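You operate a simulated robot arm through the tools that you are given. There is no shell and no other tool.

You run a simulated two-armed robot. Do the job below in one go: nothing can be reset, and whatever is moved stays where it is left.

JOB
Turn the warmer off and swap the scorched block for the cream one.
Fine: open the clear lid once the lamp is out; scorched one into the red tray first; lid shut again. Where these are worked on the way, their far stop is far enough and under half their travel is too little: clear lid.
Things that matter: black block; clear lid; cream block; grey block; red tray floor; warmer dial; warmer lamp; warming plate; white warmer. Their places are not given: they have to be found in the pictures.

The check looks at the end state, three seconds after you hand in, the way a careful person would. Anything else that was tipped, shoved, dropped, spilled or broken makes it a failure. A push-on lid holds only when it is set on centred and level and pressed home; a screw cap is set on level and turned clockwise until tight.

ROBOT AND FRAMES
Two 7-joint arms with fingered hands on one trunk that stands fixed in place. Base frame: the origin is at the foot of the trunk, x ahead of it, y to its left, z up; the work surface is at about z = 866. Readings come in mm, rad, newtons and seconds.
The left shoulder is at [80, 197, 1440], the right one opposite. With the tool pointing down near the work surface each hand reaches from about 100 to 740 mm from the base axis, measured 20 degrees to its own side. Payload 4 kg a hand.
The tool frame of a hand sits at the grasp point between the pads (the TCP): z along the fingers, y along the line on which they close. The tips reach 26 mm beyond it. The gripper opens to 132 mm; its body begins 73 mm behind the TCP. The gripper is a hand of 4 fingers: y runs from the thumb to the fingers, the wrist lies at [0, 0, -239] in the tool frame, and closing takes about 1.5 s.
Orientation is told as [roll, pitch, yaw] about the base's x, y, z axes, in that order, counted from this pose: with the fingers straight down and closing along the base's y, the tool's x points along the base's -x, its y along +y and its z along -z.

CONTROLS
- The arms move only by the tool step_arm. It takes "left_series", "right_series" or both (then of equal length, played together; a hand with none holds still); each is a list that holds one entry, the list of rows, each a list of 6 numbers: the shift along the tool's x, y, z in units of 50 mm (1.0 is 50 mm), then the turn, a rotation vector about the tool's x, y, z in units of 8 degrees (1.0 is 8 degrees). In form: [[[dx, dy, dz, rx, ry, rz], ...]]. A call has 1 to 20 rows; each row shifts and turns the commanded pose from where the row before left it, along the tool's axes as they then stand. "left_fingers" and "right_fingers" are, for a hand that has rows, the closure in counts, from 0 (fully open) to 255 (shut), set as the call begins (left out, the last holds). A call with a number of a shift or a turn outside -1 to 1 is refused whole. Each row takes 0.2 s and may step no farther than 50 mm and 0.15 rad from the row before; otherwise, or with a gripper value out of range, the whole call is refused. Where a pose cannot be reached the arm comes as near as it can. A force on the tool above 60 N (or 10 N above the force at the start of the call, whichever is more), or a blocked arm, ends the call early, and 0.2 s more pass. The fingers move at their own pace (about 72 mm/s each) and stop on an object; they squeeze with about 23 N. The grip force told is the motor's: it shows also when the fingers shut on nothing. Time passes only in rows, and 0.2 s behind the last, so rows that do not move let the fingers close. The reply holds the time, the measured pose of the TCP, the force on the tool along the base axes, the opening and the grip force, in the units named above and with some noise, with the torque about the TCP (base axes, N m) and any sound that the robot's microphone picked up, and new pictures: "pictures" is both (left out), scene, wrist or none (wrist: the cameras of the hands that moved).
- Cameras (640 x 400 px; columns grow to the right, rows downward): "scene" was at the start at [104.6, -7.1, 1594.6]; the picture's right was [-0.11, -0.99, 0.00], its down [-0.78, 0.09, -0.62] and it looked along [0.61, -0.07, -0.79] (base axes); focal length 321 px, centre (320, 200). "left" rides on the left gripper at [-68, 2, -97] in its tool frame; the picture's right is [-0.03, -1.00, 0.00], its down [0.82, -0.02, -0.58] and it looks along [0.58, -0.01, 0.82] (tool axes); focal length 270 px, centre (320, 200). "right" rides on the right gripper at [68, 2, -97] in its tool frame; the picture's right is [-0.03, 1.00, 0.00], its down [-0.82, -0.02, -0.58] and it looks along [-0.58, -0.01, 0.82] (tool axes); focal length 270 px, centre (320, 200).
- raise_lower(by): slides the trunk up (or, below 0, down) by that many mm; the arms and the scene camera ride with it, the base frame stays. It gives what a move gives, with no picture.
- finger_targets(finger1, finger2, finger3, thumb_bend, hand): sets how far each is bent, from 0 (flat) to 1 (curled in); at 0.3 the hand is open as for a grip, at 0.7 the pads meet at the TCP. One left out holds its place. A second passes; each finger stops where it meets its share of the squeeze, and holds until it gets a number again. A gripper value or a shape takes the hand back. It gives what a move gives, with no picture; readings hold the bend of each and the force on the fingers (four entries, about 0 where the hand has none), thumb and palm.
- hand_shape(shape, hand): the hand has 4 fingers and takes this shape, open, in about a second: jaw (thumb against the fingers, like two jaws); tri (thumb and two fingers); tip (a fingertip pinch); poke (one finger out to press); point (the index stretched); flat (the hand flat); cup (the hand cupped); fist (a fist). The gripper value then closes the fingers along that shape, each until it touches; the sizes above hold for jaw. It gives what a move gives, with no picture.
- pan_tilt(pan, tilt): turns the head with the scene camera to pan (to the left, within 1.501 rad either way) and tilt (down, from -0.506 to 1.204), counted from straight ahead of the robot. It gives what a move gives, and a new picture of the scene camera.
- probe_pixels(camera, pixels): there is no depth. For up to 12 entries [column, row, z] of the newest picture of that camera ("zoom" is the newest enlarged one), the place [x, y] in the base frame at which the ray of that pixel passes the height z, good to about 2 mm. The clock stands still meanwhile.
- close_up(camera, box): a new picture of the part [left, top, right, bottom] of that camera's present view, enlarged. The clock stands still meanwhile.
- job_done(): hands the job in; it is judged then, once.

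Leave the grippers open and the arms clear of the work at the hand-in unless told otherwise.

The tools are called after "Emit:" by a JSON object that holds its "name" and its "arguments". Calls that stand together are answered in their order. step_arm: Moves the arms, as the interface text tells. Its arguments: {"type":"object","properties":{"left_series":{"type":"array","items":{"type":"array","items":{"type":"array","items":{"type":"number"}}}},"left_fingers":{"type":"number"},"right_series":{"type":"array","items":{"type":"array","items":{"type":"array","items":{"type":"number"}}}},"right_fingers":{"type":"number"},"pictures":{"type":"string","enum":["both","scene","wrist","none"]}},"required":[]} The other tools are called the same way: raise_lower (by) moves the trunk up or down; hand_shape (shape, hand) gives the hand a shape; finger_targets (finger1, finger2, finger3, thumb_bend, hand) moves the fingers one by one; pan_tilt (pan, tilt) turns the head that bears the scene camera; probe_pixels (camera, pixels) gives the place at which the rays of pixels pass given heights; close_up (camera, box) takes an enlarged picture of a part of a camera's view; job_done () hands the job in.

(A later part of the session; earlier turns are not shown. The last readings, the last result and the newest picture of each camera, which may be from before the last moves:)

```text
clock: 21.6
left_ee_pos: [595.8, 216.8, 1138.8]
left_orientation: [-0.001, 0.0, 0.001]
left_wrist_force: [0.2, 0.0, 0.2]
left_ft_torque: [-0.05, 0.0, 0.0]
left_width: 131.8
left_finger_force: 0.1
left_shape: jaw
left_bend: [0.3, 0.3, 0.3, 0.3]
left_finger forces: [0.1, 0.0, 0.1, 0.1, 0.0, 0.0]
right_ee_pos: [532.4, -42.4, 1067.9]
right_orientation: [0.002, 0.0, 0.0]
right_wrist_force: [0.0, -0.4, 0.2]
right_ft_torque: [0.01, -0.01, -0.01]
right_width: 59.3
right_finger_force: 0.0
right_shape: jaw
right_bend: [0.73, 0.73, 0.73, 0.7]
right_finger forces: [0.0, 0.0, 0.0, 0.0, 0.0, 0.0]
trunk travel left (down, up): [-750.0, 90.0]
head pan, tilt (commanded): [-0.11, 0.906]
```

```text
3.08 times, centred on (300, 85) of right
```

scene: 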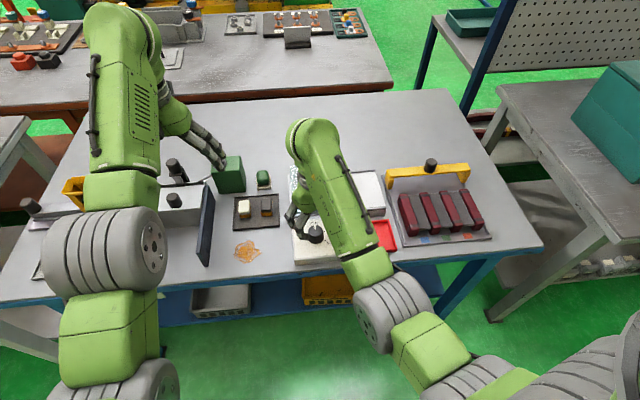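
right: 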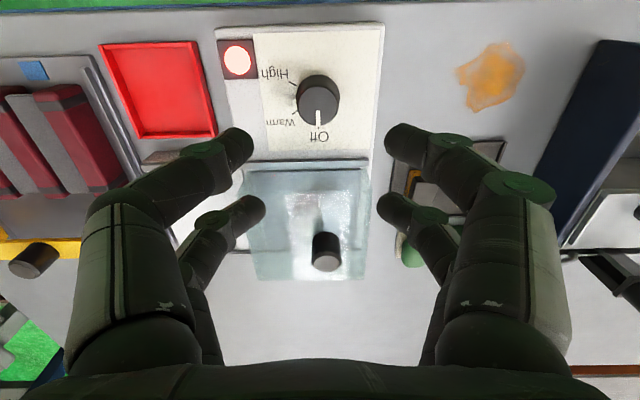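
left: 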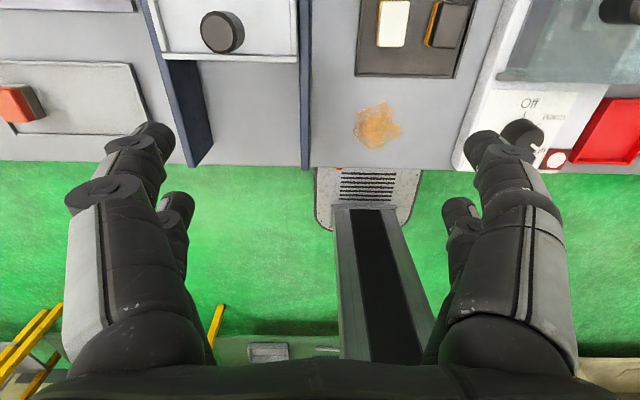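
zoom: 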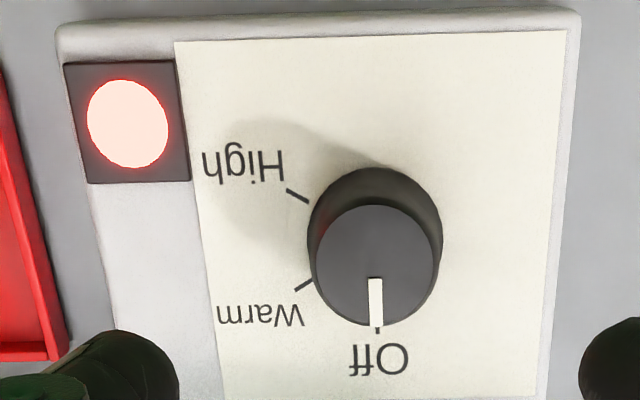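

The lamp has not changed much yet. I'll wait 4 more seconds.

Emit:
{"name": "step_arm", "arguments": {"right_series": [[[0, 0, 0, 0, 0, 0], [0, 0, 0, 0, 0, 0], [0, 0, 0, 0, 0, 0], [0, 0, 0, 0, 0, 0], [0, 0, 0, 0, 0, 0], [0, 0, 0, 0, 0, 0], [0, 0, 0, 0, 0, 0], [0, 0, 0, 0, 0, 0], [0, 0, 0, 0, 0, 0], [0, 0, 0, 0, 0, 0], [0, 0, 0, 0, 0, 0], [0, 0, 0, 0, 0, 0], [0, 0, 0, 0, 0, 0], [0, 0, 0, 0, 0, 0], [0, 0, 0, 0, 0, 0], [0, 0, 0, 0, 0, 0], [0, 0, 0, 0, 0, 0], [0, 0, 0, 0, 0, 0], [0, 0, 0, 0, 0, 0], [0, 0, 0, 0, 0, 0]]], "pictures": "wrist"}}

Emit:
{"name": "close_up", "arguments": {"camera": "right", "box": [200, 20, 400, 150]}}

```text
clock: 25.8
left_ee_pos: [596.3, 217.2, 1137.8]
left_orientation: [0.0, 0.0, 0.001]
left_wrist_force: [0.4, -0.2, -0.5]
left_ft_torque: [0.0, 0.01, -0.02]
left_width: 131.8
left_finger_force: 0.0
left_shape: jaw
left_bend: [0.3, 0.3, 0.3, 0.3]
left_finger forces: [0.1, 0.0, 0.0, 0.0, 0.0, 0.0]
right_ee_pos: [531.2, -43.5, 1068.1]
right_orientation: [0.0, 0.0, 0.002]
right_wrist_force: [0.1, 0.2, 0.2]
right_ft_torque: [0.03, 0.02, 0.0]
right_width: 59.3
right_finger_force: 0.0
right_shape: jaw
right_bend: [0.73, 0.73, 0.73, 0.7]
right_finger forces: [0.0, 0.1, 0.0, 0.0, 0.0, 0.0]
trunk travel left (down, up): [-750.0, 90.0]
head pan, tilt (commanded): [-0.11, 0.906]
```

right: 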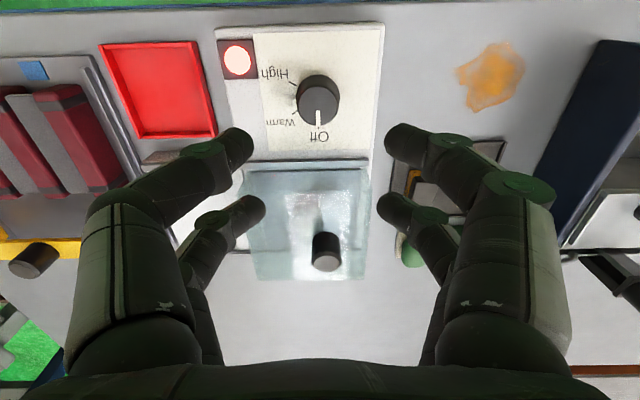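

```text
3.08 times, centred on (300, 85) of right
```

zoom: 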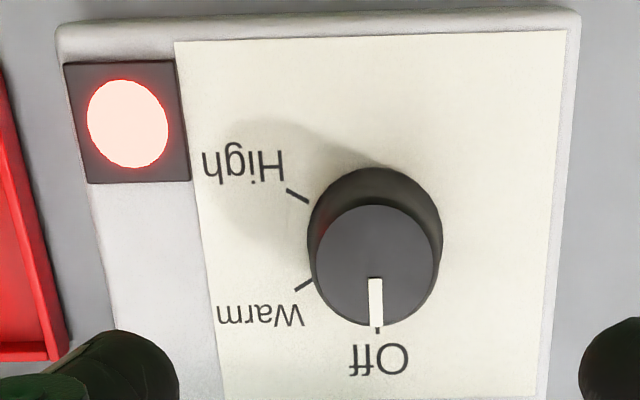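

No change 10 s after the dial reached Off. I'll use the waiting time to scout. Next I'll enlarge the scene view of the tray and the green bottle near the left hand, before moving the left hand over the cream block.

Emit:
{"name": "close_up", "arguments": {"camera": "scene", "box": [170, 120, 300, 240]}}

Emit:
{"name": "close_up", "arguments": {"camera": "left", "box": [280, 0, 520, 160]}}

```text
3.33 times, centred on (235, 180) of scene
```

zoom: 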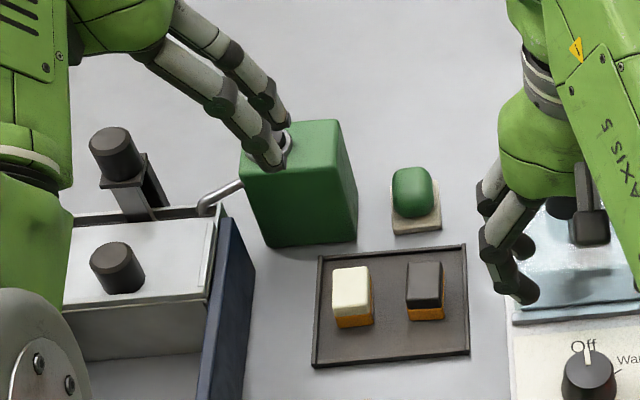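

```text
2.50 times, centred on (400, 80) of left
```

zoom: 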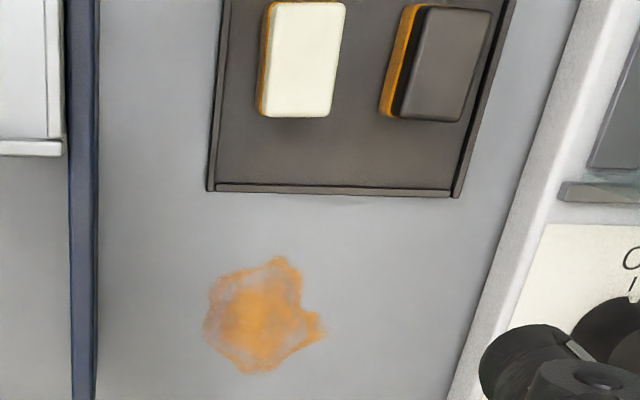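

I'll probe the cream block's top centre in both the scene and left pictures at several heights, and check the red tray corners too.

Emit:
{"name": "probe_pixels", "arguments": {"camera": "scene", "pixels": [[244.4, 206.5, 890], [244.4, 206.5, 900], [244.4, 206.5, 910], [245, 217.5, 870], [245, 217.5, 880], [238, 200.5, 900], [249.5, 200.5, 900], [267.5, 205.5, 900], [267.5, 205.5, 890]]}}

Emit:
{"name": "probe_pixels", "arguments": {"camera": "left", "pixels": [[393, 24, 890], [393, 24, 900], [393, 24, 910], [381, 1, 900], [410, 1, 900], [405, 47, 900], [376, 45, 900], [450, 25, 890], [450, 25, 900], [356, 76, 870], [453, 78, 870]]}}

Emit:
{"name": "pan_tilt", "arguments": {"pan": -0.11, "tilt": 0.906}}

```text
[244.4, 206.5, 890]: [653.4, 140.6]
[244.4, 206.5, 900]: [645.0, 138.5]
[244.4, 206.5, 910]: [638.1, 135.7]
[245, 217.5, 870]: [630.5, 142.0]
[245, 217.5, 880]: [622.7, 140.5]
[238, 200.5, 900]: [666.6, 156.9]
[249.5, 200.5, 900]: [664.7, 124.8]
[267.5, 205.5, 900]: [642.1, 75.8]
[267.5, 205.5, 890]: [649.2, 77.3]
```

```text
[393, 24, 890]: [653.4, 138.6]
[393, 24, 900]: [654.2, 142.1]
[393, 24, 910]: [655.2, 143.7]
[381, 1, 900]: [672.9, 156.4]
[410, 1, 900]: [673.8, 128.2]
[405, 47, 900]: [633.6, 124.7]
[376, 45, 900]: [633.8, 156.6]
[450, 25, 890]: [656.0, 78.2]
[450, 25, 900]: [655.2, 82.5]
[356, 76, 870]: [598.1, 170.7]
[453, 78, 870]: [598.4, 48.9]
```

```text
clock: 26.4
left_ee_pos: [596.3, 217.9, 1137.9]
left_orientation: [0.0, -0.002, 0.001]
left_wrist_force: [0.2, -0.2, 0.5]
left_ft_torque: [0.01, 0.0, 0.03]
left_width: 131.9
left_finger_force: 0.1
left_shape: jaw
left_bend: [0.3, 0.3, 0.3, 0.3]
left_finger forces: [0.0, 0.0, 0.0, 0.1, 0.0, 0.0]
right_ee_pos: [532.5, -42.6, 1067.8]
right_orientation: [-0.001, 0.001, -0.001]
right_wrist_force: [0.1, 0.4, -0.2]
right_ft_torque: [-0.02, 0.0, -0.01]
right_width: 58.9
right_finger_force: 0.0
right_shape: jaw
right_bend: [0.73, 0.73, 0.73, 0.7]
right_finger forces: [0.0, 0.0, 0.1, 0.0, 0.1, 0.1]
trunk travel left (down, up): [-750.0, 90.0]
head pan, tilt (commanded): [-0.11, 0.906]
```

scene: 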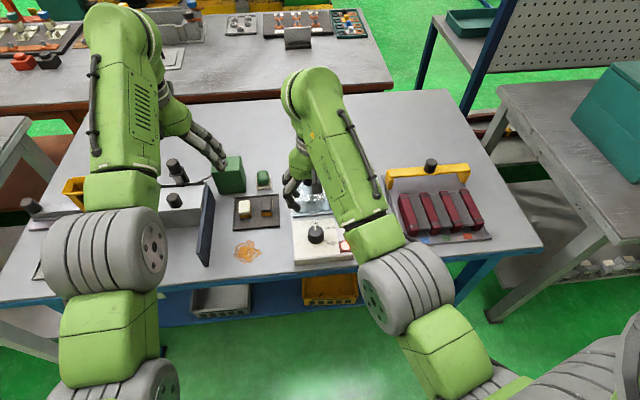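

The cream block's top is at z≈890, centred near (653.5,139.5), about 28 (y) by 38 (x) mm. I'll check the lamp once more.

Emit:
{"name": "close_up", "arguments": {"camera": "right", "box": [200, 20, 360, 120]}}

Emit:
{"name": "close_up", "arguments": {"camera": "left", "box": [500, 60, 640, 180]}}

```text
4.00 times, centred on (280, 70) of right
```

zoom: 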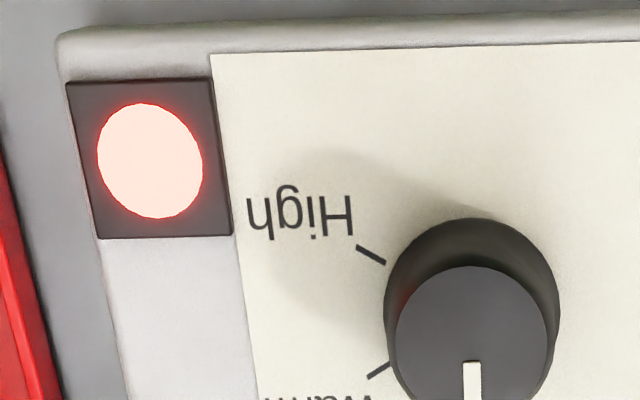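

```text
3.33 times, centred on (570, 120) of left
```

zoom: 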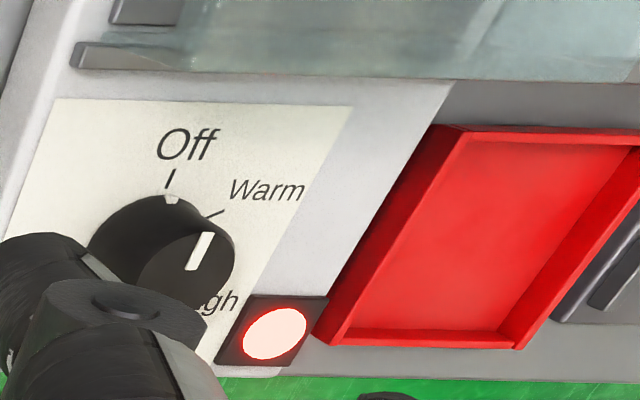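

The dial's base dot is right at the Off tick, so the setting is right and the lamp should go out after a delay. While waiting, I'll move the right hand 70 mm forward at the same height to measure the lid knob. The left wrist camera keeps the lamp in view at (568,160).

Emit:
{"name": "step_arm", "arguments": {"right_series": [[[-0.47, 0, 0, 0, 0, 0], [-0.47, 0, 0, 0, 0, 0], [-0.46, 0, 0, 0, 0, 0], [0, 0, 0, 0, 0, 0], [0, 0, 0, 0, 0, 0], [0, 0, 0, 0, 0, 0], [0, 0, 0, 0, 0, 0], [0, 0, 0, 0, 0, 0], [0, 0, 0, 0, 0, 0], [0, 0, 0, 0, 0, 0], [0, 0, 0, 0, 0, 0], [0, 0, 0, 0, 0, 0]]], "pictures": "both"}}

Emit:
{"name": "close_up", "arguments": {"camera": "right", "box": [200, 60, 440, 220]}}

Emit:
{"name": "close_up", "arguments": {"camera": "left", "box": [500, 0, 640, 180]}}

```text
clock: 29.0
left_ee_pos: [595.9, 218.1, 1137.6]
left_orientation: [0.0, 0.0, -0.002]
left_wrist_force: [-0.2, 0.5, 0.0]
left_ft_torque: [-0.01, -0.01, 0.0]
left_width: 132.0
left_finger_force: 0.0
left_shape: jaw
left_bend: [0.3, 0.3, 0.3, 0.3]
left_finger forces: [0.1, 0.1, 0.1, 0.0, 0.0, 0.0]
right_ee_pos: [601.9, -44.4, 1066.2]
right_orientation: [-0.001, 0.0, 0.0]
right_wrist_force: [-0.2, 0.4, -0.1]
right_ft_torque: [0.02, -0.03, -0.01]
right_width: 59.2
right_finger_force: 0.0
right_shape: jaw
right_bend: [0.73, 0.73, 0.73, 0.7]
right_finger forces: [0.1, 0.0, 0.0, 0.1, 0.0, 0.0]
trunk travel left (down, up): [-750.0, 90.0]
head pan, tilt (commanded): [-0.11, 0.906]
```

scene: 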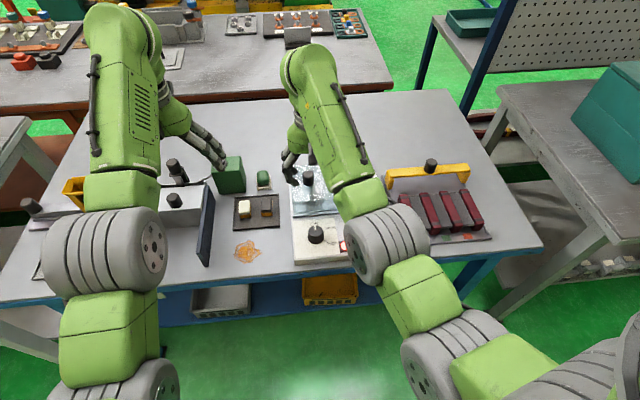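
right: 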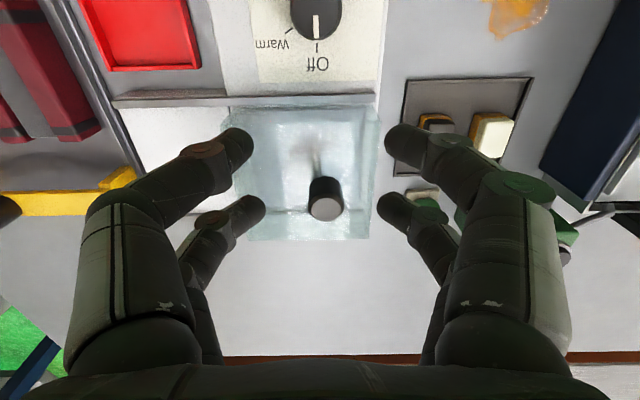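

```text
2.50 times, centred on (320, 140) of right
```

zoom: 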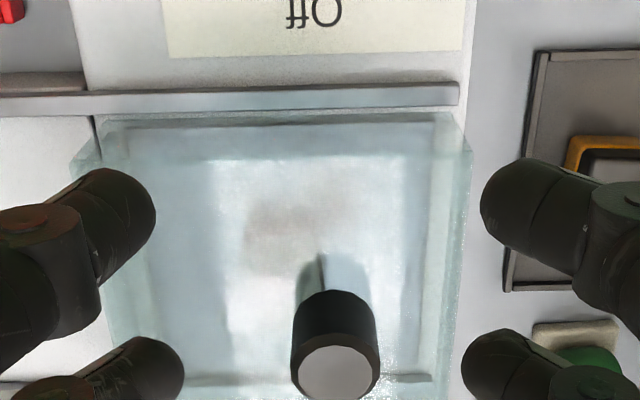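

```text
2.22 times, centred on (570, 90) of left
```

zoom: 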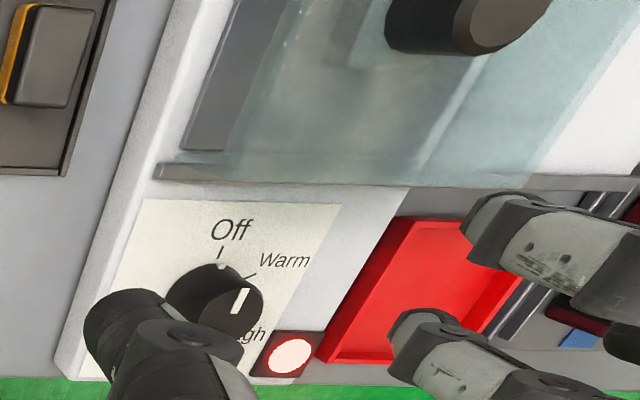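

The lamp is still lit at clock 29. I'll probe the knob top in the newest enlarged left picture (about (503,22)) and in the right picture (327,208).

Emit:
{"name": "probe_pixels", "arguments": {"camera": "zoom", "pixels": [[503, 20, 960], [503, 20, 970], [503, 20, 980], [503, 20, 990], [180, 172, 900], [540, 183, 900], [525, 150, 900]]}}

Emit:
{"name": "probe_pixels", "arguments": {"camera": "right", "pixels": [[326.8, 208, 960], [326.8, 208, 970], [326.8, 208, 980], [326.8, 208, 990], [230, 108, 900], [376, 102, 900], [250, 240, 930], [370, 238, 930], [308, 150, 900], [122, 98, 890], [228, 92, 890]]}}

```text
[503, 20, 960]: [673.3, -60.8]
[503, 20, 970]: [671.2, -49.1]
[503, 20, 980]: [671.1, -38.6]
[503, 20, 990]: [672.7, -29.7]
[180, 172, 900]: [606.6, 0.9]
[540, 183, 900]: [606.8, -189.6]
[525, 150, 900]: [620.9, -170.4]
```

```text
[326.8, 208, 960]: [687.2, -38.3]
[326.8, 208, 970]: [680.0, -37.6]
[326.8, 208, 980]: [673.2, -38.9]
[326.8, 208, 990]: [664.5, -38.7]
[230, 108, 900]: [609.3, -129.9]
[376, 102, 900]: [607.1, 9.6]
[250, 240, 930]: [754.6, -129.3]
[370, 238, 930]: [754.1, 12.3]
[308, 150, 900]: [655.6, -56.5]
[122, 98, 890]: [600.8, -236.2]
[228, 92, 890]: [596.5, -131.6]
```

The knob top is at (672,-38.7,980), about 33 mm across. The lid spans x≈607–755 and y≈-130 to +10. I'll probe for the lid top's height and let more time pass while holding still.

Emit:
{"name": "probe_pixels", "arguments": {"camera": "scene", "pixels": [[317.5, 200.9, 920], [317.5, 200.9, 930], [317.5, 200.9, 940], [317.5, 200.9, 950], [317.5, 212.5, 895], [317.5, 212.5, 900], [317.5, 212.5, 905]]}}

Emit:
{"name": "step_arm", "arguments": {"right_series": [[[0, 0, 0, 0, 0, 0], [0, 0, 0, 0, 0, 0], [0, 0, 0, 0, 0, 0], [0, 0, 0, 0, 0, 0], [0, 0, 0, 0, 0, 0], [0, 0, 0, 0, 0, 0], [0, 0, 0, 0, 0, 0], [0, 0, 0, 0, 0, 0], [0, 0, 0, 0, 0, 0], [0, 0, 0, 0, 0, 0], [0, 0, 0, 0, 0, 0], [0, 0, 0, 0, 0, 0], [0, 0, 0, 0, 0, 0], [0, 0, 0, 0, 0, 0], [0, 0, 0, 0, 0, 0], [0, 0, 0, 0, 0, 0], [0, 0, 0, 0, 0, 0], [0, 0, 0, 0, 0, 0], [0, 0, 0, 0, 0, 0], [0, 0, 0, 0, 0, 0]]], "pictures": "none"}}

Emit:
{"name": "close_up", "arguments": {"camera": "left", "box": [500, 60, 640, 180]}}

```text
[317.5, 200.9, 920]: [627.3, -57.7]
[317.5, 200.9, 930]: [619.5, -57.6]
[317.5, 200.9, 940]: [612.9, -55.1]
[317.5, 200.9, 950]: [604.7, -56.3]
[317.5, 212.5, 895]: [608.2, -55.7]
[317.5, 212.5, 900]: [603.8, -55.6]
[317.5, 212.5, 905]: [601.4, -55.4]
```

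```text
clock: 33.2
left_ee_pos: [596.2, 217.4, 1138.5]
left_orientation: [0.001, 0.0, 0.002]
left_wrist_force: [0.0, -1.2, 0.9]
left_ft_torque: [0.02, -0.03, -0.01]
left_width: 132.0
left_finger_force: 0.1
left_shape: jaw
left_bend: [0.3, 0.3, 0.3, 0.3]
left_finger forces: [0.0, 0.0, 0.1, 0.0, 0.0, 0.0]
right_ee_pos: [602.0, -42.5, 1066.7]
right_orientation: [0.0, -0.002, 0.0]
right_wrist_force: [0.7, -0.3, 0.5]
right_ft_torque: [0.0, -0.01, -0.03]
right_width: 59.2
right_finger_force: 0.0
right_shape: jaw
right_bend: [0.73, 0.73, 0.73, 0.7]
right_finger forces: [0.0, 0.0, 0.0, 0.0, 0.0, 0.1]
trunk travel left (down, up): [-750.0, 90.0]
head pan, tilt (commanded): [-0.11, 0.906]
```

```text
3.33 times, centred on (570, 120) of left
```

zoom: 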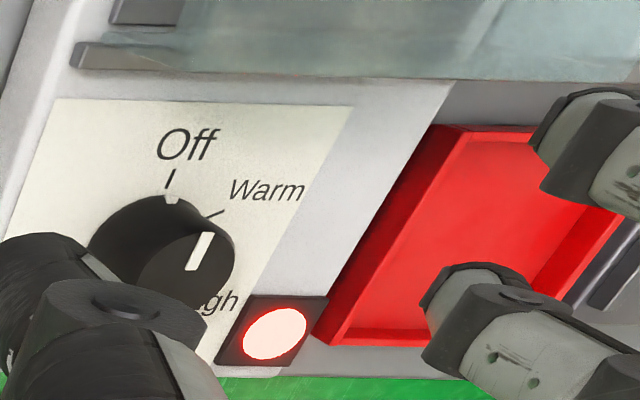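

The lamp is still lit at clock 33. I'll keep waiting with the hands still.

Emit:
{"name": "step_arm", "arguments": {"right_series": [[[0, 0, 0, 0, 0, 0], [0, 0, 0, 0, 0, 0], [0, 0, 0, 0, 0, 0], [0, 0, 0, 0, 0, 0], [0, 0, 0, 0, 0, 0], [0, 0, 0, 0, 0, 0], [0, 0, 0, 0, 0, 0], [0, 0, 0, 0, 0, 0], [0, 0, 0, 0, 0, 0], [0, 0, 0, 0, 0, 0], [0, 0, 0, 0, 0, 0], [0, 0, 0, 0, 0, 0], [0, 0, 0, 0, 0, 0], [0, 0, 0, 0, 0, 0], [0, 0, 0, 0, 0, 0], [0, 0, 0, 0, 0, 0], [0, 0, 0, 0, 0, 0], [0, 0, 0, 0, 0, 0], [0, 0, 0, 0, 0, 0], [0, 0, 0, 0, 0, 0]]], "pictures": "none"}}

Emit:
{"name": "step_arm", "arguments": {"right_series": [[[0, 0, 0, 0, 0, 0], [0, 0, 0, 0, 0, 0], [0, 0, 0, 0, 0, 0], [0, 0, 0, 0, 0, 0], [0, 0, 0, 0, 0, 0], [0, 0, 0, 0, 0, 0], [0, 0, 0, 0, 0, 0], [0, 0, 0, 0, 0, 0], [0, 0, 0, 0, 0, 0], [0, 0, 0, 0, 0, 0], [0, 0, 0, 0, 0, 0], [0, 0, 0, 0, 0, 0], [0, 0, 0, 0, 0, 0], [0, 0, 0, 0, 0, 0], [0, 0, 0, 0, 0, 0], [0, 0, 0, 0, 0, 0], [0, 0, 0, 0, 0, 0], [0, 0, 0, 0, 0, 0], [0, 0, 0, 0, 0, 0], [0, 0, 0, 0, 0, 0]]], "pictures": "none"}}

Emit:
{"name": "close_up", "arguments": {"camera": "left", "box": [500, 60, 640, 180]}}

```text
clock: 37.4
left_ee_pos: [596.0, 216.7, 1137.9]
left_orientation: [0.0, 0.0, 0.001]
left_wrist_force: [-0.4, 0.7, -0.1]
left_ft_torque: [-0.01, 0.01, -0.01]
left_width: 132.0
left_finger_force: 0.1
left_shape: jaw
left_bend: [0.3, 0.3, 0.3, 0.3]
left_finger forces: [0.0, 0.1, 0.1, 0.0, 0.0, 0.1]
right_ee_pos: [601.9, -43.4, 1067.1]
right_orientation: [0.001, 0.0, 0.0]
right_wrist_force: [-0.1, 0.2, 1.0]
right_ft_torque: [0.01, 0.01, 0.02]
right_width: 58.9
right_finger_force: 0.1
right_shape: jaw
right_bend: [0.73, 0.73, 0.73, 0.7]
right_finger forces: [0.1, 0.1, 0.1, 0.0, 0.0, 0.0]
trunk travel left (down, up): [-750.0, 90.0]
head pan, tilt (commanded): [-0.11, 0.906]
```

```text
clock: 41.6
left_ee_pos: [596.0, 216.4, 1139.7]
left_orientation: [0.0, 0.001, -0.001]
left_wrist_force: [-1.4, -0.1, 0.3]
left_ft_torque: [-0.02, 0.0, -0.03]
left_width: 131.9
left_finger_force: 0.0
left_shape: jaw
left_bend: [0.3, 0.3, 0.3, 0.3]
left_finger forces: [0.0, 0.0, 0.0, 0.1, 0.0, 0.0]
right_ee_pos: [601.9, -43.1, 1066.4]
right_orientation: [0.001, 0.001, 0.002]
right_wrist_force: [0.1, 0.0, -0.6]
right_ft_torque: [-0.01, -0.02, 0.0]
right_width: 59.0
right_finger_force: 0.0
right_shape: jaw
right_bend: [0.73, 0.73, 0.73, 0.7]
right_finger forces: [0.1, 0.0, 0.1, 0.1, 0.0, 0.1]
trunk travel left (down, up): [-750.0, 90.0]
head pan, tilt (commanded): [-0.11, 0.906]
```

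```text
3.33 times, centred on (570, 120) of left
```

zoom: 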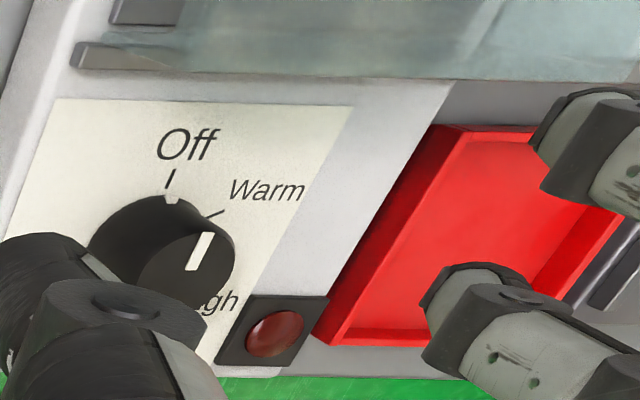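

The lamp is out at clock 41.6. Now the lid: I'll bring the right hand over the knob at (672,-39), still high, and look.

Emit:
{"name": "step_arm", "arguments": {"right_series": [[[-0.47, 0.03, 0, 0, 0, 0], [-0.47, 0.03, 0.2, 0, 0, 0], [-0.46, 0.026, 0.4, 0, 0, 0], [0, 0, 0.4, 0, 0, 0], [0, 0, 0, 0, 0, 0]]], "pictures": "both"}}

```text
clock: 42.8
left_ee_pos: [595.7, 217.2, 1138.0]
left_orientation: [0.001, -0.001, 0.001]
left_wrist_force: [0.4, 0.4, -0.2]
left_ft_torque: [-0.01, 0.0, 0.01]
left_width: 132.1
left_finger_force: 0.1
left_shape: jaw
left_bend: [0.3, 0.3, 0.3, 0.3]
left_finger forces: [0.0, 0.1, 0.0, 0.0, 0.0, 0.0]
right_ee_pos: [671.6, -38.8, 1015.7]
right_orientation: [0.0, -0.001, 0.0]
right_wrist_force: [0.2, -0.7, 0.0]
right_ft_torque: [0.01, 0.03, -0.02]
right_width: 58.9
right_finger_force: 0.1
right_shape: jaw
right_bend: [0.73, 0.73, 0.73, 0.7]
right_finger forces: [0.0, 0.0, 0.0, 0.0, 0.0, 0.0]
trunk travel left (down, up): [-750.0, 90.0]
head pan, tilt (commanded): [-0.11, 0.906]
```

scene: 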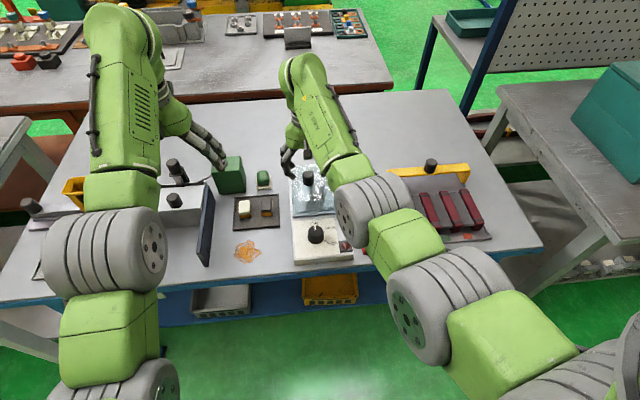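
right: 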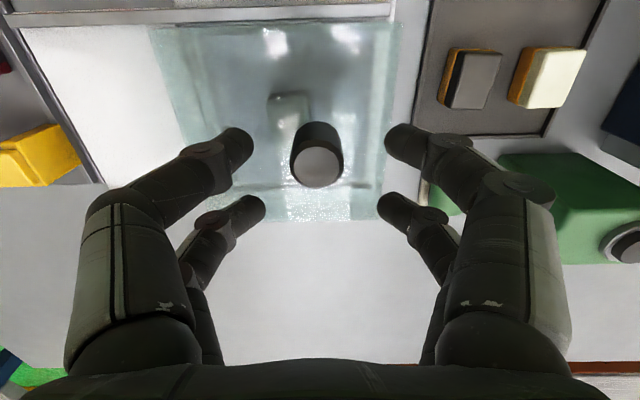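

The knob sits at (317,167), almost exactly under the grasp point, about 2 mm further out in x. I'll go down 33 mm to z≈982, so the tips stay above the lid top at about 945.

Emit:
{"name": "step_arm", "arguments": {"right_series": [[[-0.04, 0, 0.22, 0, 0, 0], [0, 0, 0.22, 0, 0, 0], [0, 0, 0.22, 0, 0, 0], [0, 0, 0, 0, 0, 0]]], "pictures": "wrist"}}

```text
clock: 43.8
left_ee_pos: [595.0, 217.7, 1138.2]
left_orientation: [-0.001, 0.001, 0.0]
left_wrist_force: [0.2, -0.6, 0.4]
left_ft_torque: [-0.02, 0.03, -0.04]
left_width: 131.9
left_finger_force: 0.0
left_shape: jaw
left_bend: [0.3, 0.3, 0.3, 0.3]
left_finger forces: [0.0, 0.1, 0.0, 0.0, 0.1, 0.0]
right_ee_pos: [676.4, -37.3, 983.6]
right_orientation: [0.0, -0.001, 0.001]
right_wrist_force: [-0.5, 0.4, 0.0]
right_ft_torque: [-0.02, 0.0, 0.01]
right_width: 59.0
right_finger_force: 0.0
right_shape: jaw
right_bend: [0.73, 0.73, 0.73, 0.7]
right_finger forces: [0.0, 0.0, 0.0, 0.0, 0.1, 0.1]
trunk travel left (down, up): [-750.0, 90.0]
head pan, tilt (commanded): [-0.11, 0.906]
```

right: 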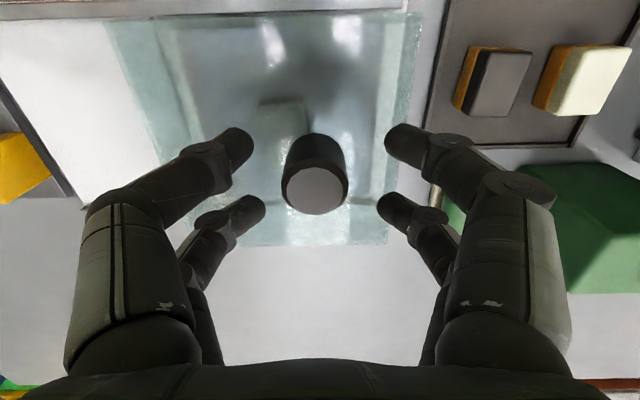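

The knob is about 2–3 mm off centre, so I'll shift by -2.5 mm in x and -2 mm in y, then close on the knob.

Emit:
{"name": "step_arm", "arguments": {"right_series": [[[0.05, -0.04, 0, 0, 0, 0], [0, 0, 0, 0, 0, 0], [0, 0, 0, 0, 0, 0], [0, 0, 0, 0, 0, 0], [0, 0, 0, 0, 0, 0]]], "right_fingers": 255, "pictures": "wrist"}}

```text
clock: 45.0
left_ee_pos: [595.6, 217.0, 1137.8]
left_orientation: [0.0, 0.001, -0.001]
left_wrist_force: [0.5, 0.3, 0.5]
left_ft_torque: [-0.04, 0.01, 0.01]
left_width: 131.9
left_finger_force: 0.1
left_shape: jaw
left_bend: [0.3, 0.3, 0.3, 0.3]
left_finger forces: [0.0, 0.1, 0.0, 0.1, 0.1, 0.1]
right_ee_pos: [674.0, -39.9, 983.3]
right_orientation: [0.0, 0.004, 0.0]
right_wrist_force: [2.0, 1.3, -2.0]
right_ft_torque: [-0.02, -0.03, 0.02]
right_width: 1.5
right_finger_force: 23.1
right_shape: jaw
right_bend: [0.7, 0.72, 0.72, 0.7]
right_finger forces: [0.1, 17.9, 18.0, 0.0, 0.1, 0.0]
trunk travel left (down, up): [-750.0, 90.0]
head pan, tilt (commanded): [-0.11, 0.906]
```

right: 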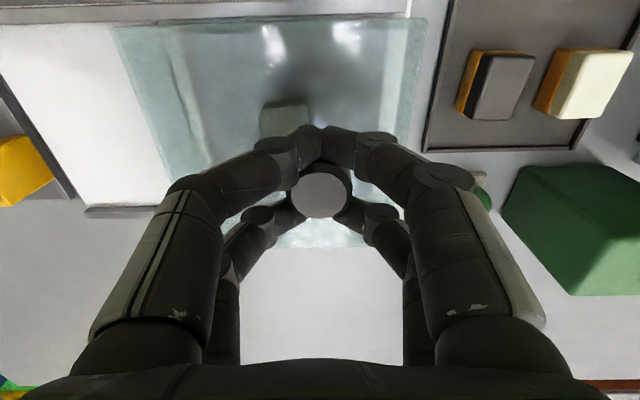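

The fingers cage the knob (two fingers press at 18 N). I'll slide toward -y by 60 mm and check that the lid follows.

Emit:
{"name": "step_arm", "arguments": {"right_series": [[[0, -0.2, 0, 0, 0, 0], [0, -0.25, 0, 0, 0, 0], [0, -0.25, 0, 0, 0, 0], [0, -0.25, 0, 0, 0, 0], [0, -0.25, 0, 0, 0, 0]]], "pictures": "both"}}

```text
clock: 46.2
left_ee_pos: [598.1, 216.8, 1137.6]
left_orientation: [-0.001, 0.003, 0.0]
left_wrist_force: [0.5, -1.2, 0.8]
left_ft_torque: [0.01, -0.02, 0.01]
left_width: 132.1
left_finger_force: 0.0
left_shape: jaw
left_bend: [0.3, 0.3, 0.3, 0.3]
left_finger forces: [0.1, 0.0, 0.0, 0.0, 0.1, 0.1]
right_ee_pos: [674.5, -102.6, 984.2]
right_orientation: [0.0, 0.0, -0.001]
right_wrist_force: [11.1, 0.9, -1.2]
right_ft_torque: [-0.04, -0.2, -0.05]
right_width: 1.3
right_finger_force: 23.0
right_shape: jaw
right_bend: [0.7, 0.72, 0.72, 0.7]
right_finger forces: [0.1, 19.8, 20.7, 0.1, 0.0, 0.0]
trunk travel left (down, up): [-750.0, 90.0]
head pan, tilt (commanded): [-0.11, 0.906]
```

scene: 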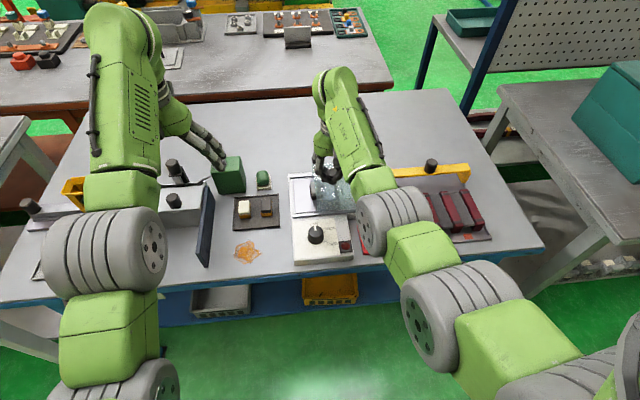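
right: 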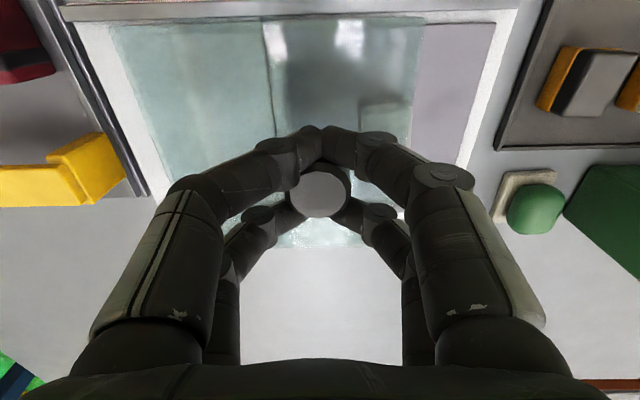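

The lid follows smoothly and the plate at left is uncovering. I'll continue 60 mm further in -y, easing x out by 1 mm because the side force is 11 N.

Emit:
{"name": "step_arm", "arguments": {"right_series": [[[-0.02, -0.25, 0, 0, 0, 0], [0, -0.25, 0, 0, 0, 0], [0, -0.25, 0, 0, 0, 0], [0, -0.25, 0, 0, 0, 0], [0, -0.2, 0, 0, 0, 0]]], "pictures": "both"}}

```text
clock: 47.4
left_ee_pos: [597.6, 216.5, 1136.9]
left_orientation: [-0.001, 0.001, -0.001]
left_wrist_force: [0.7, -0.4, 0.1]
left_ft_torque: [-0.02, 0.02, -0.01]
left_width: 131.9
left_finger_force: 0.0
left_shape: jaw
left_bend: [0.3, 0.3, 0.3, 0.3]
left_finger forces: [0.1, 0.0, 0.0, 0.0, 0.1, 0.0]
right_ee_pos: [674.9, -160.8, 983.9]
right_orientation: [0.0, 0.002, 0.002]
right_wrist_force: [7.6, -1.1, -1.8]
right_ft_torque: [-0.04, -0.15, 0.02]
right_width: 0.7
right_finger_force: 22.9
right_shape: jaw
right_bend: [0.7, 0.72, 0.72, 0.7]
right_finger forces: [0.0, 19.1, 20.6, 0.0, 0.0, 0.1]
trunk travel left (down, up): [-750.0, 90.0]
head pan, tilt (commanded): [-0.11, 0.906]
```

scene: 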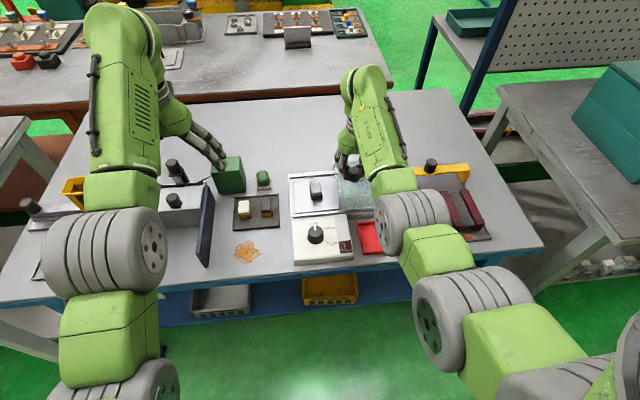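
right: 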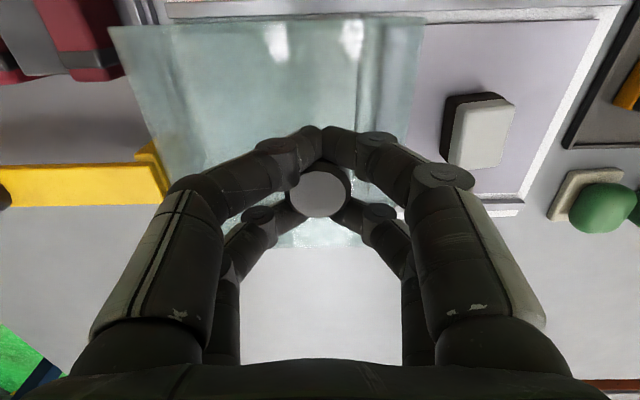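

Uncovered at (480,130) in the wrist picture is a block with a grey top and blackened underside. It sits on the plate, so it is the scorched one. I'll keep sliding gently toward the far stop.

Emit:
{"name": "step_arm", "arguments": {"right_series": [[[0, -0.16, 0, 0, 0, 0], [0, -0.16, 0, 0, 0, 0], [0, -0.16, 0, 0, 0, 0], [0, 0, 0, 0, 0, 0]]], "pictures": "both"}}

```text
clock: 48.4
left_ee_pos: [598.9, 225.3, 1135.0]
left_orientation: [-0.007, 0.002, -0.002]
left_wrist_force: [-0.1, -0.1, -0.5]
left_ft_torque: [-0.02, -0.01, 0.01]
left_width: 131.9
left_finger_force: 0.0
left_shape: jaw
left_bend: [0.3, 0.3, 0.3, 0.3]
left_finger forces: [0.1, 0.1, 0.1, 0.0, 0.0, 0.1]
right_ee_pos: [675.0, -173.8, 984.8]
right_orientation: [0.004, 0.003, 0.007]
right_wrist_force: [18.7, 45.5, 0.3]
right_ft_torque: [1.16, -0.2, -0.25]
right_width: 0.0
right_finger_force: 23.0
right_shape: jaw
right_bend: [0.67, 0.71, 0.72, 0.72]
right_finger forces: [46.2, 45.2, 20.9, 0.1, 0.0, 0.0]
trunk travel left (down, up): [-750.0, 90.0]
head pan, tilt (commanded): [-0.11, 0.906]
```

scene: 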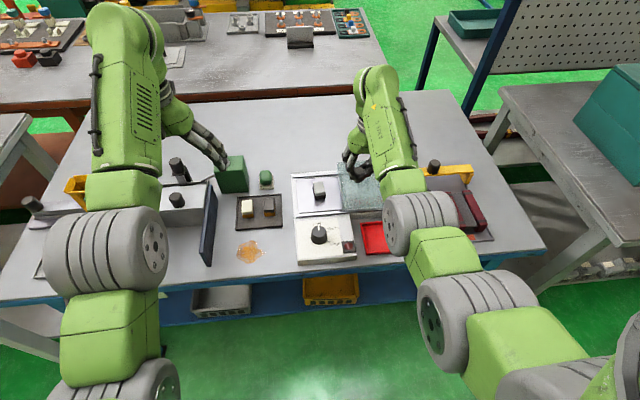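
right: 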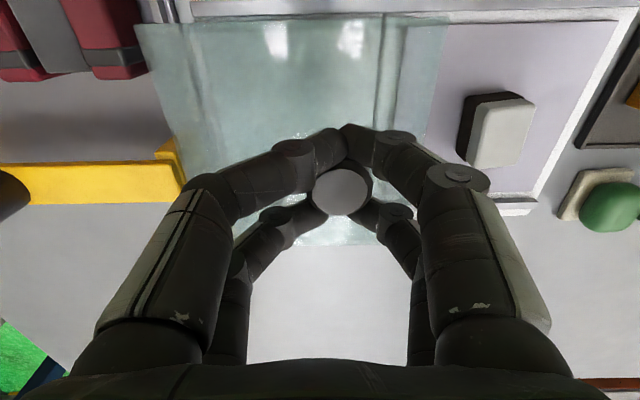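

The lid hit its far stop (45 N along y at -173.8). I'll back off 10 mm to relieve the force, then open the fingers.

Emit:
{"name": "step_arm", "arguments": {"right_series": [[[0, 0.18, 0, 0, 0, 0], [0, 0, 0, 0, 0, 0]]], "pictures": "none"}}

Emit:
{"name": "step_arm", "arguments": {"right_series": [[[0, 0, 0, 0, 0, 0], [0, 0, 0, 0, 0, 0], [0, 0, 0, 0, 0, 0], [0, 0, 0, 0, 0, 0]]], "right_fingers": 140, "pictures": "wrist"}}

```text
clock: 49.0
left_ee_pos: [597.8, 220.8, 1136.5]
left_orientation: [-0.005, 0.002, 0.001]
left_wrist_force: [0.4, -0.6, -0.5]
left_ft_torque: [-0.04, 0.01, 0.03]
left_width: 131.8
left_finger_force: 0.2
left_shape: jaw
left_bend: [0.3, 0.3, 0.3, 0.3]
left_finger forces: [0.0, 0.0, 0.0, 0.1, 0.1, 0.1]
right_ee_pos: [675.0, -171.9, 984.2]
right_orientation: [-0.002, -0.002, 0.0]
right_wrist_force: [19.3, 20.2, 8.8]
right_ft_torque: [0.53, -0.31, -0.04]
right_width: 0.0
right_finger_force: 23.6
right_shape: jaw
right_bend: [0.67, 0.71, 0.72, 0.72]
right_finger forces: [44.1, 32.5, 32.0, 0.0, 0.0, 0.1]
trunk travel left (down, up): [-750.0, 90.0]
head pan, tilt (commanded): [-0.11, 0.906]
```

```text
clock: 50.0
left_ee_pos: [597.0, 218.6, 1137.1]
left_orientation: [-0.003, 0.0, 0.0]
left_wrist_force: [1.1, 0.3, -0.2]
left_ft_torque: [0.04, -0.02, -0.05]
left_width: 131.9
left_finger_force: 0.1
left_shape: jaw
left_bend: [0.3, 0.3, 0.3, 0.3]
left_finger forces: [0.0, 0.1, 0.1, 0.1, 0.0, 0.1]
right_ee_pos: [672.1, -175.9, 982.9]
right_orientation: [-0.001, 0.002, -0.001]
right_wrist_force: [-0.2, 1.3, 0.4]
right_ft_torque: [-0.01, 0.0, 0.01]
right_width: 59.0
right_finger_force: 0.1
right_shape: jaw
right_bend: [0.73, 0.73, 0.73, 0.7]
right_finger forces: [0.1, 0.0, 0.0, 0.0, 0.0, 0.1]
trunk travel left (down, up): [-750.0, 90.0]
head pan, tilt (commanded): [-0.11, 0.906]
```

right: 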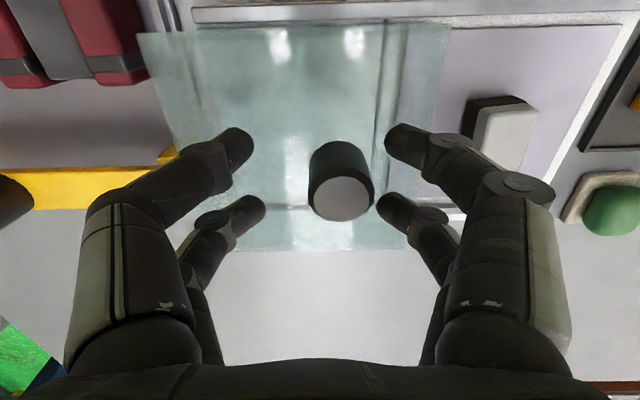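

The lid stays put at its far stop (knob now at y≈-166). I'll centre the open hand on the knob, lift 60 mm, and move over toward the scorched block near (655,-56).

Emit:
{"name": "step_arm", "arguments": {"right_series": [[[0, 0.18, 0, 0, 0, 0], [0, 0, -0.4, 0, 0, 0], [0, 0, -0.4, 0, 0, 0], [0, 0, -0.4, 0, 0, 0], [0.08, 0.55, -0.2, 0, 0, 0], [0.08, 0.55, 0, 0, 0, 0], [0.08, 0.55, 0, 0, 0, 0], [0.1, 0.55, 0, 0, 0, 0], [0, 0, 0, 0, 0, 0]]], "pictures": "both"}}

```text
clock: 52.0
left_ee_pos: [596.7, 217.4, 1138.3]
left_orientation: [0.0, 0.001, 0.001]
left_wrist_force: [-0.2, -0.1, -0.5]
left_ft_torque: [-0.01, 0.01, -0.02]
left_width: 132.0
left_finger_force: 0.0
left_shape: jaw
left_bend: [0.3, 0.3, 0.3, 0.3]
left_finger forces: [0.0, 0.0, 0.0, 0.0, 0.1, 0.0]
right_ee_pos: [654.5, -56.5, 1054.1]
right_orientation: [0.0, 0.0, 0.0]
right_wrist_force: [-0.2, 0.2, 0.1]
right_ft_torque: [-0.03, -0.02, 0.01]
right_width: 59.2
right_finger_force: 0.0
right_shape: jaw
right_bend: [0.73, 0.73, 0.73, 0.7]
right_finger forces: [0.0, 0.0, 0.0, 0.1, 0.1, 0.0]
trunk travel left (down, up): [-750.0, 90.0]
head pan, tilt (commanded): [-0.11, 0.906]
```

scene: 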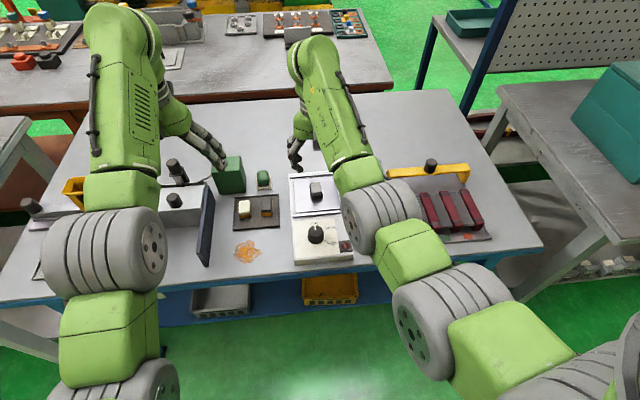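
right: 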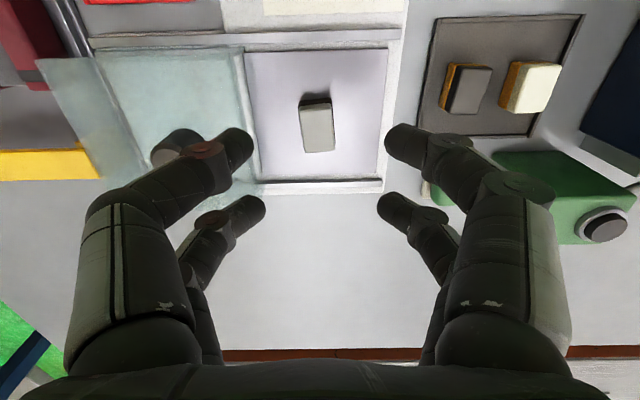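

I can see the block clearly now at (318,126) in the wrist picture. I'll enlarge both views of it and then probe.

Emit:
{"name": "close_up", "arguments": {"camera": "right", "box": [240, 50, 400, 190]}}

Emit:
{"name": "probe_pixels", "arguments": {"camera": "right", "pixels": [[318, 130, 910], [318, 130, 920], [318, 130, 900], [301, 104, 915], [332, 104, 915], [335, 150, 915], [304, 152, 915], [301, 95, 893], [331, 95, 893], [246, 52, 893], [386, 48, 893], [378, 178, 893]]}}

Emit:
{"name": "close_up", "arguments": {"camera": "scene", "box": [280, 165, 380, 225]}}

```text
2.86 times, centred on (320, 120) of right
```

zoom: 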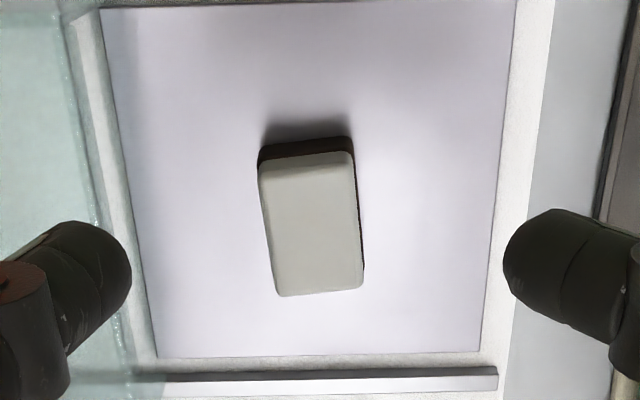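

```text
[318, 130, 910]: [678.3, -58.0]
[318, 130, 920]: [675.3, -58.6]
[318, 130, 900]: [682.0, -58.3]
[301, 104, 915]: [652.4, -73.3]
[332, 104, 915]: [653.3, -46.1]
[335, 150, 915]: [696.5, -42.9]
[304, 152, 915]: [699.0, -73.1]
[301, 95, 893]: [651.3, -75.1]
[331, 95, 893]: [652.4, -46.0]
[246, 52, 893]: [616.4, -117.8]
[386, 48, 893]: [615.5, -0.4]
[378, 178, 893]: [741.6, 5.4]
```

```text
6.40 times, centred on (330, 195) of scene
```

zoom: 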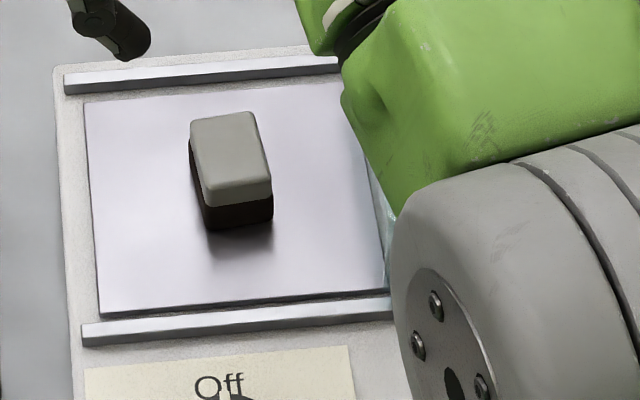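

The block lies near the plate centre at about (677,-58), turned about +8°. I'll probe the plate corner and block top in the scene to fix the heights.

Emit:
{"name": "probe_pixels", "arguments": {"camera": "scene", "pixels": [[295.3, 213.4, 885], [295.3, 213.4, 895], [295.3, 213.4, 905], [316.25, 188.4, 905], [316.25, 188.4, 915], [316.25, 188.4, 925], [317.3, 199.3, 890], [317.3, 199.3, 900]]}}

Emit:
{"name": "probe_pixels", "arguments": {"camera": "right", "pixels": [[384, 49.8, 885], [384, 49.8, 895], [384, 49.8, 905], [317.2, 129, 905], [317.2, 129, 915], [317.2, 129, 925], [315, 101.5, 895], [298.3, 110, 915], [331, 103, 915], [335, 149.6, 915], [304.5, 153.8, 915]]}}

```text
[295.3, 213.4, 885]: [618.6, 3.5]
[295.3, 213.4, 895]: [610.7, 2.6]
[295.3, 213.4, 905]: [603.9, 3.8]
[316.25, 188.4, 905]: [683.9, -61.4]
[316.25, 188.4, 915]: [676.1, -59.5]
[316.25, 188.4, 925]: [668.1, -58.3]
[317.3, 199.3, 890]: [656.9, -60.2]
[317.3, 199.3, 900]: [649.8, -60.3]
```

```text
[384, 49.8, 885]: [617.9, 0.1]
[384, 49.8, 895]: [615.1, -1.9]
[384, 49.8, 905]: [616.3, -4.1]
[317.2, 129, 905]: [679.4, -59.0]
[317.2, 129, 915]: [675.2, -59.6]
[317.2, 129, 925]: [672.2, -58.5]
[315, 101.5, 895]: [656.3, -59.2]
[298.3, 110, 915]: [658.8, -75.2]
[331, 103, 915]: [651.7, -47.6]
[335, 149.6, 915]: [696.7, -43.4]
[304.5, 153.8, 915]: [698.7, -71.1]
```

The plate is at z≈888 and the block top at z≈914–916, with the block centre at (676,-59.5) and about 42×28 mm. The lid's open edge is close by, so I'll measure where it sits before coming down.

Emit:
{"name": "close_up", "arguments": {"camera": "right", "box": [150, 30, 330, 200]}}

Emit:
{"name": "close_up", "arguments": {"camera": "left", "box": [500, 0, 640, 120]}}

```text
2.35 times, centred on (240, 115) of right
```

zoom: 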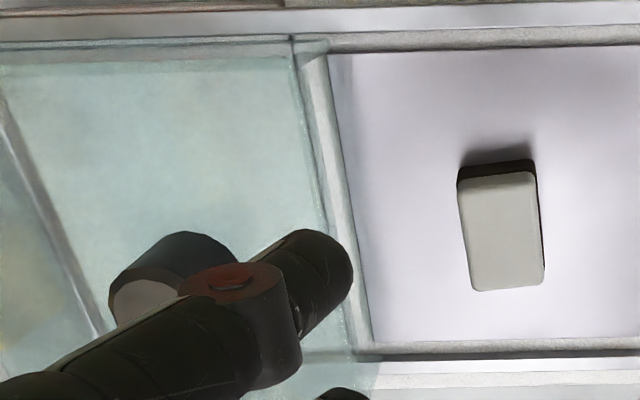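

```text
3.33 times, centred on (570, 60) of left
```

zoom: 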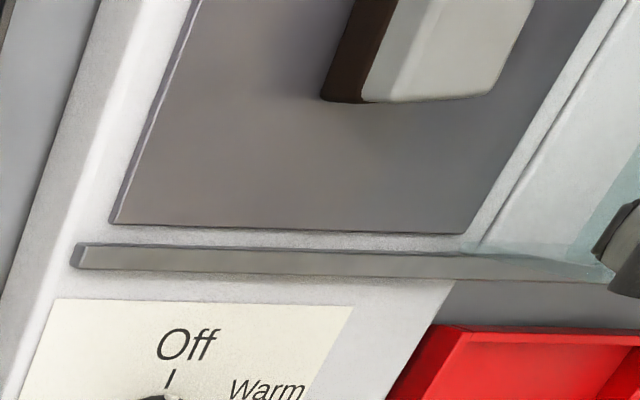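

I'll probe the lid's bottom edge in this left enlargement and the lid edge in the right picture.

Emit:
{"name": "probe_pixels", "arguments": {"camera": "zoom", "pixels": [[478, 250, 893], [478, 250, 900], [615, 190, 945], [640, 150, 945], [460, 233, 888], [112, 222, 888], [598, 100, 893]]}}

Emit:
{"name": "probe_pixels", "arguments": {"camera": "right", "pixels": [[227, 53, 945], [242, 125, 945], [237.7, 52, 893], [252, 160, 893], [240, 100, 893], [240, 100, 945]]}}

```text
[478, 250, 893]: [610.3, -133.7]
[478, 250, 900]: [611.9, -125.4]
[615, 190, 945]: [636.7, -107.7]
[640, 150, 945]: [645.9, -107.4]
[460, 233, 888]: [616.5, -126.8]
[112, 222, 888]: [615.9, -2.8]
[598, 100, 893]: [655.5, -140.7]
```

```text
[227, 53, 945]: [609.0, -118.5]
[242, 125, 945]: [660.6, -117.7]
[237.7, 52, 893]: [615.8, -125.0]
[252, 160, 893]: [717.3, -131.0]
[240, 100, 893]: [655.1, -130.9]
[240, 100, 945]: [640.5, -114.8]
```

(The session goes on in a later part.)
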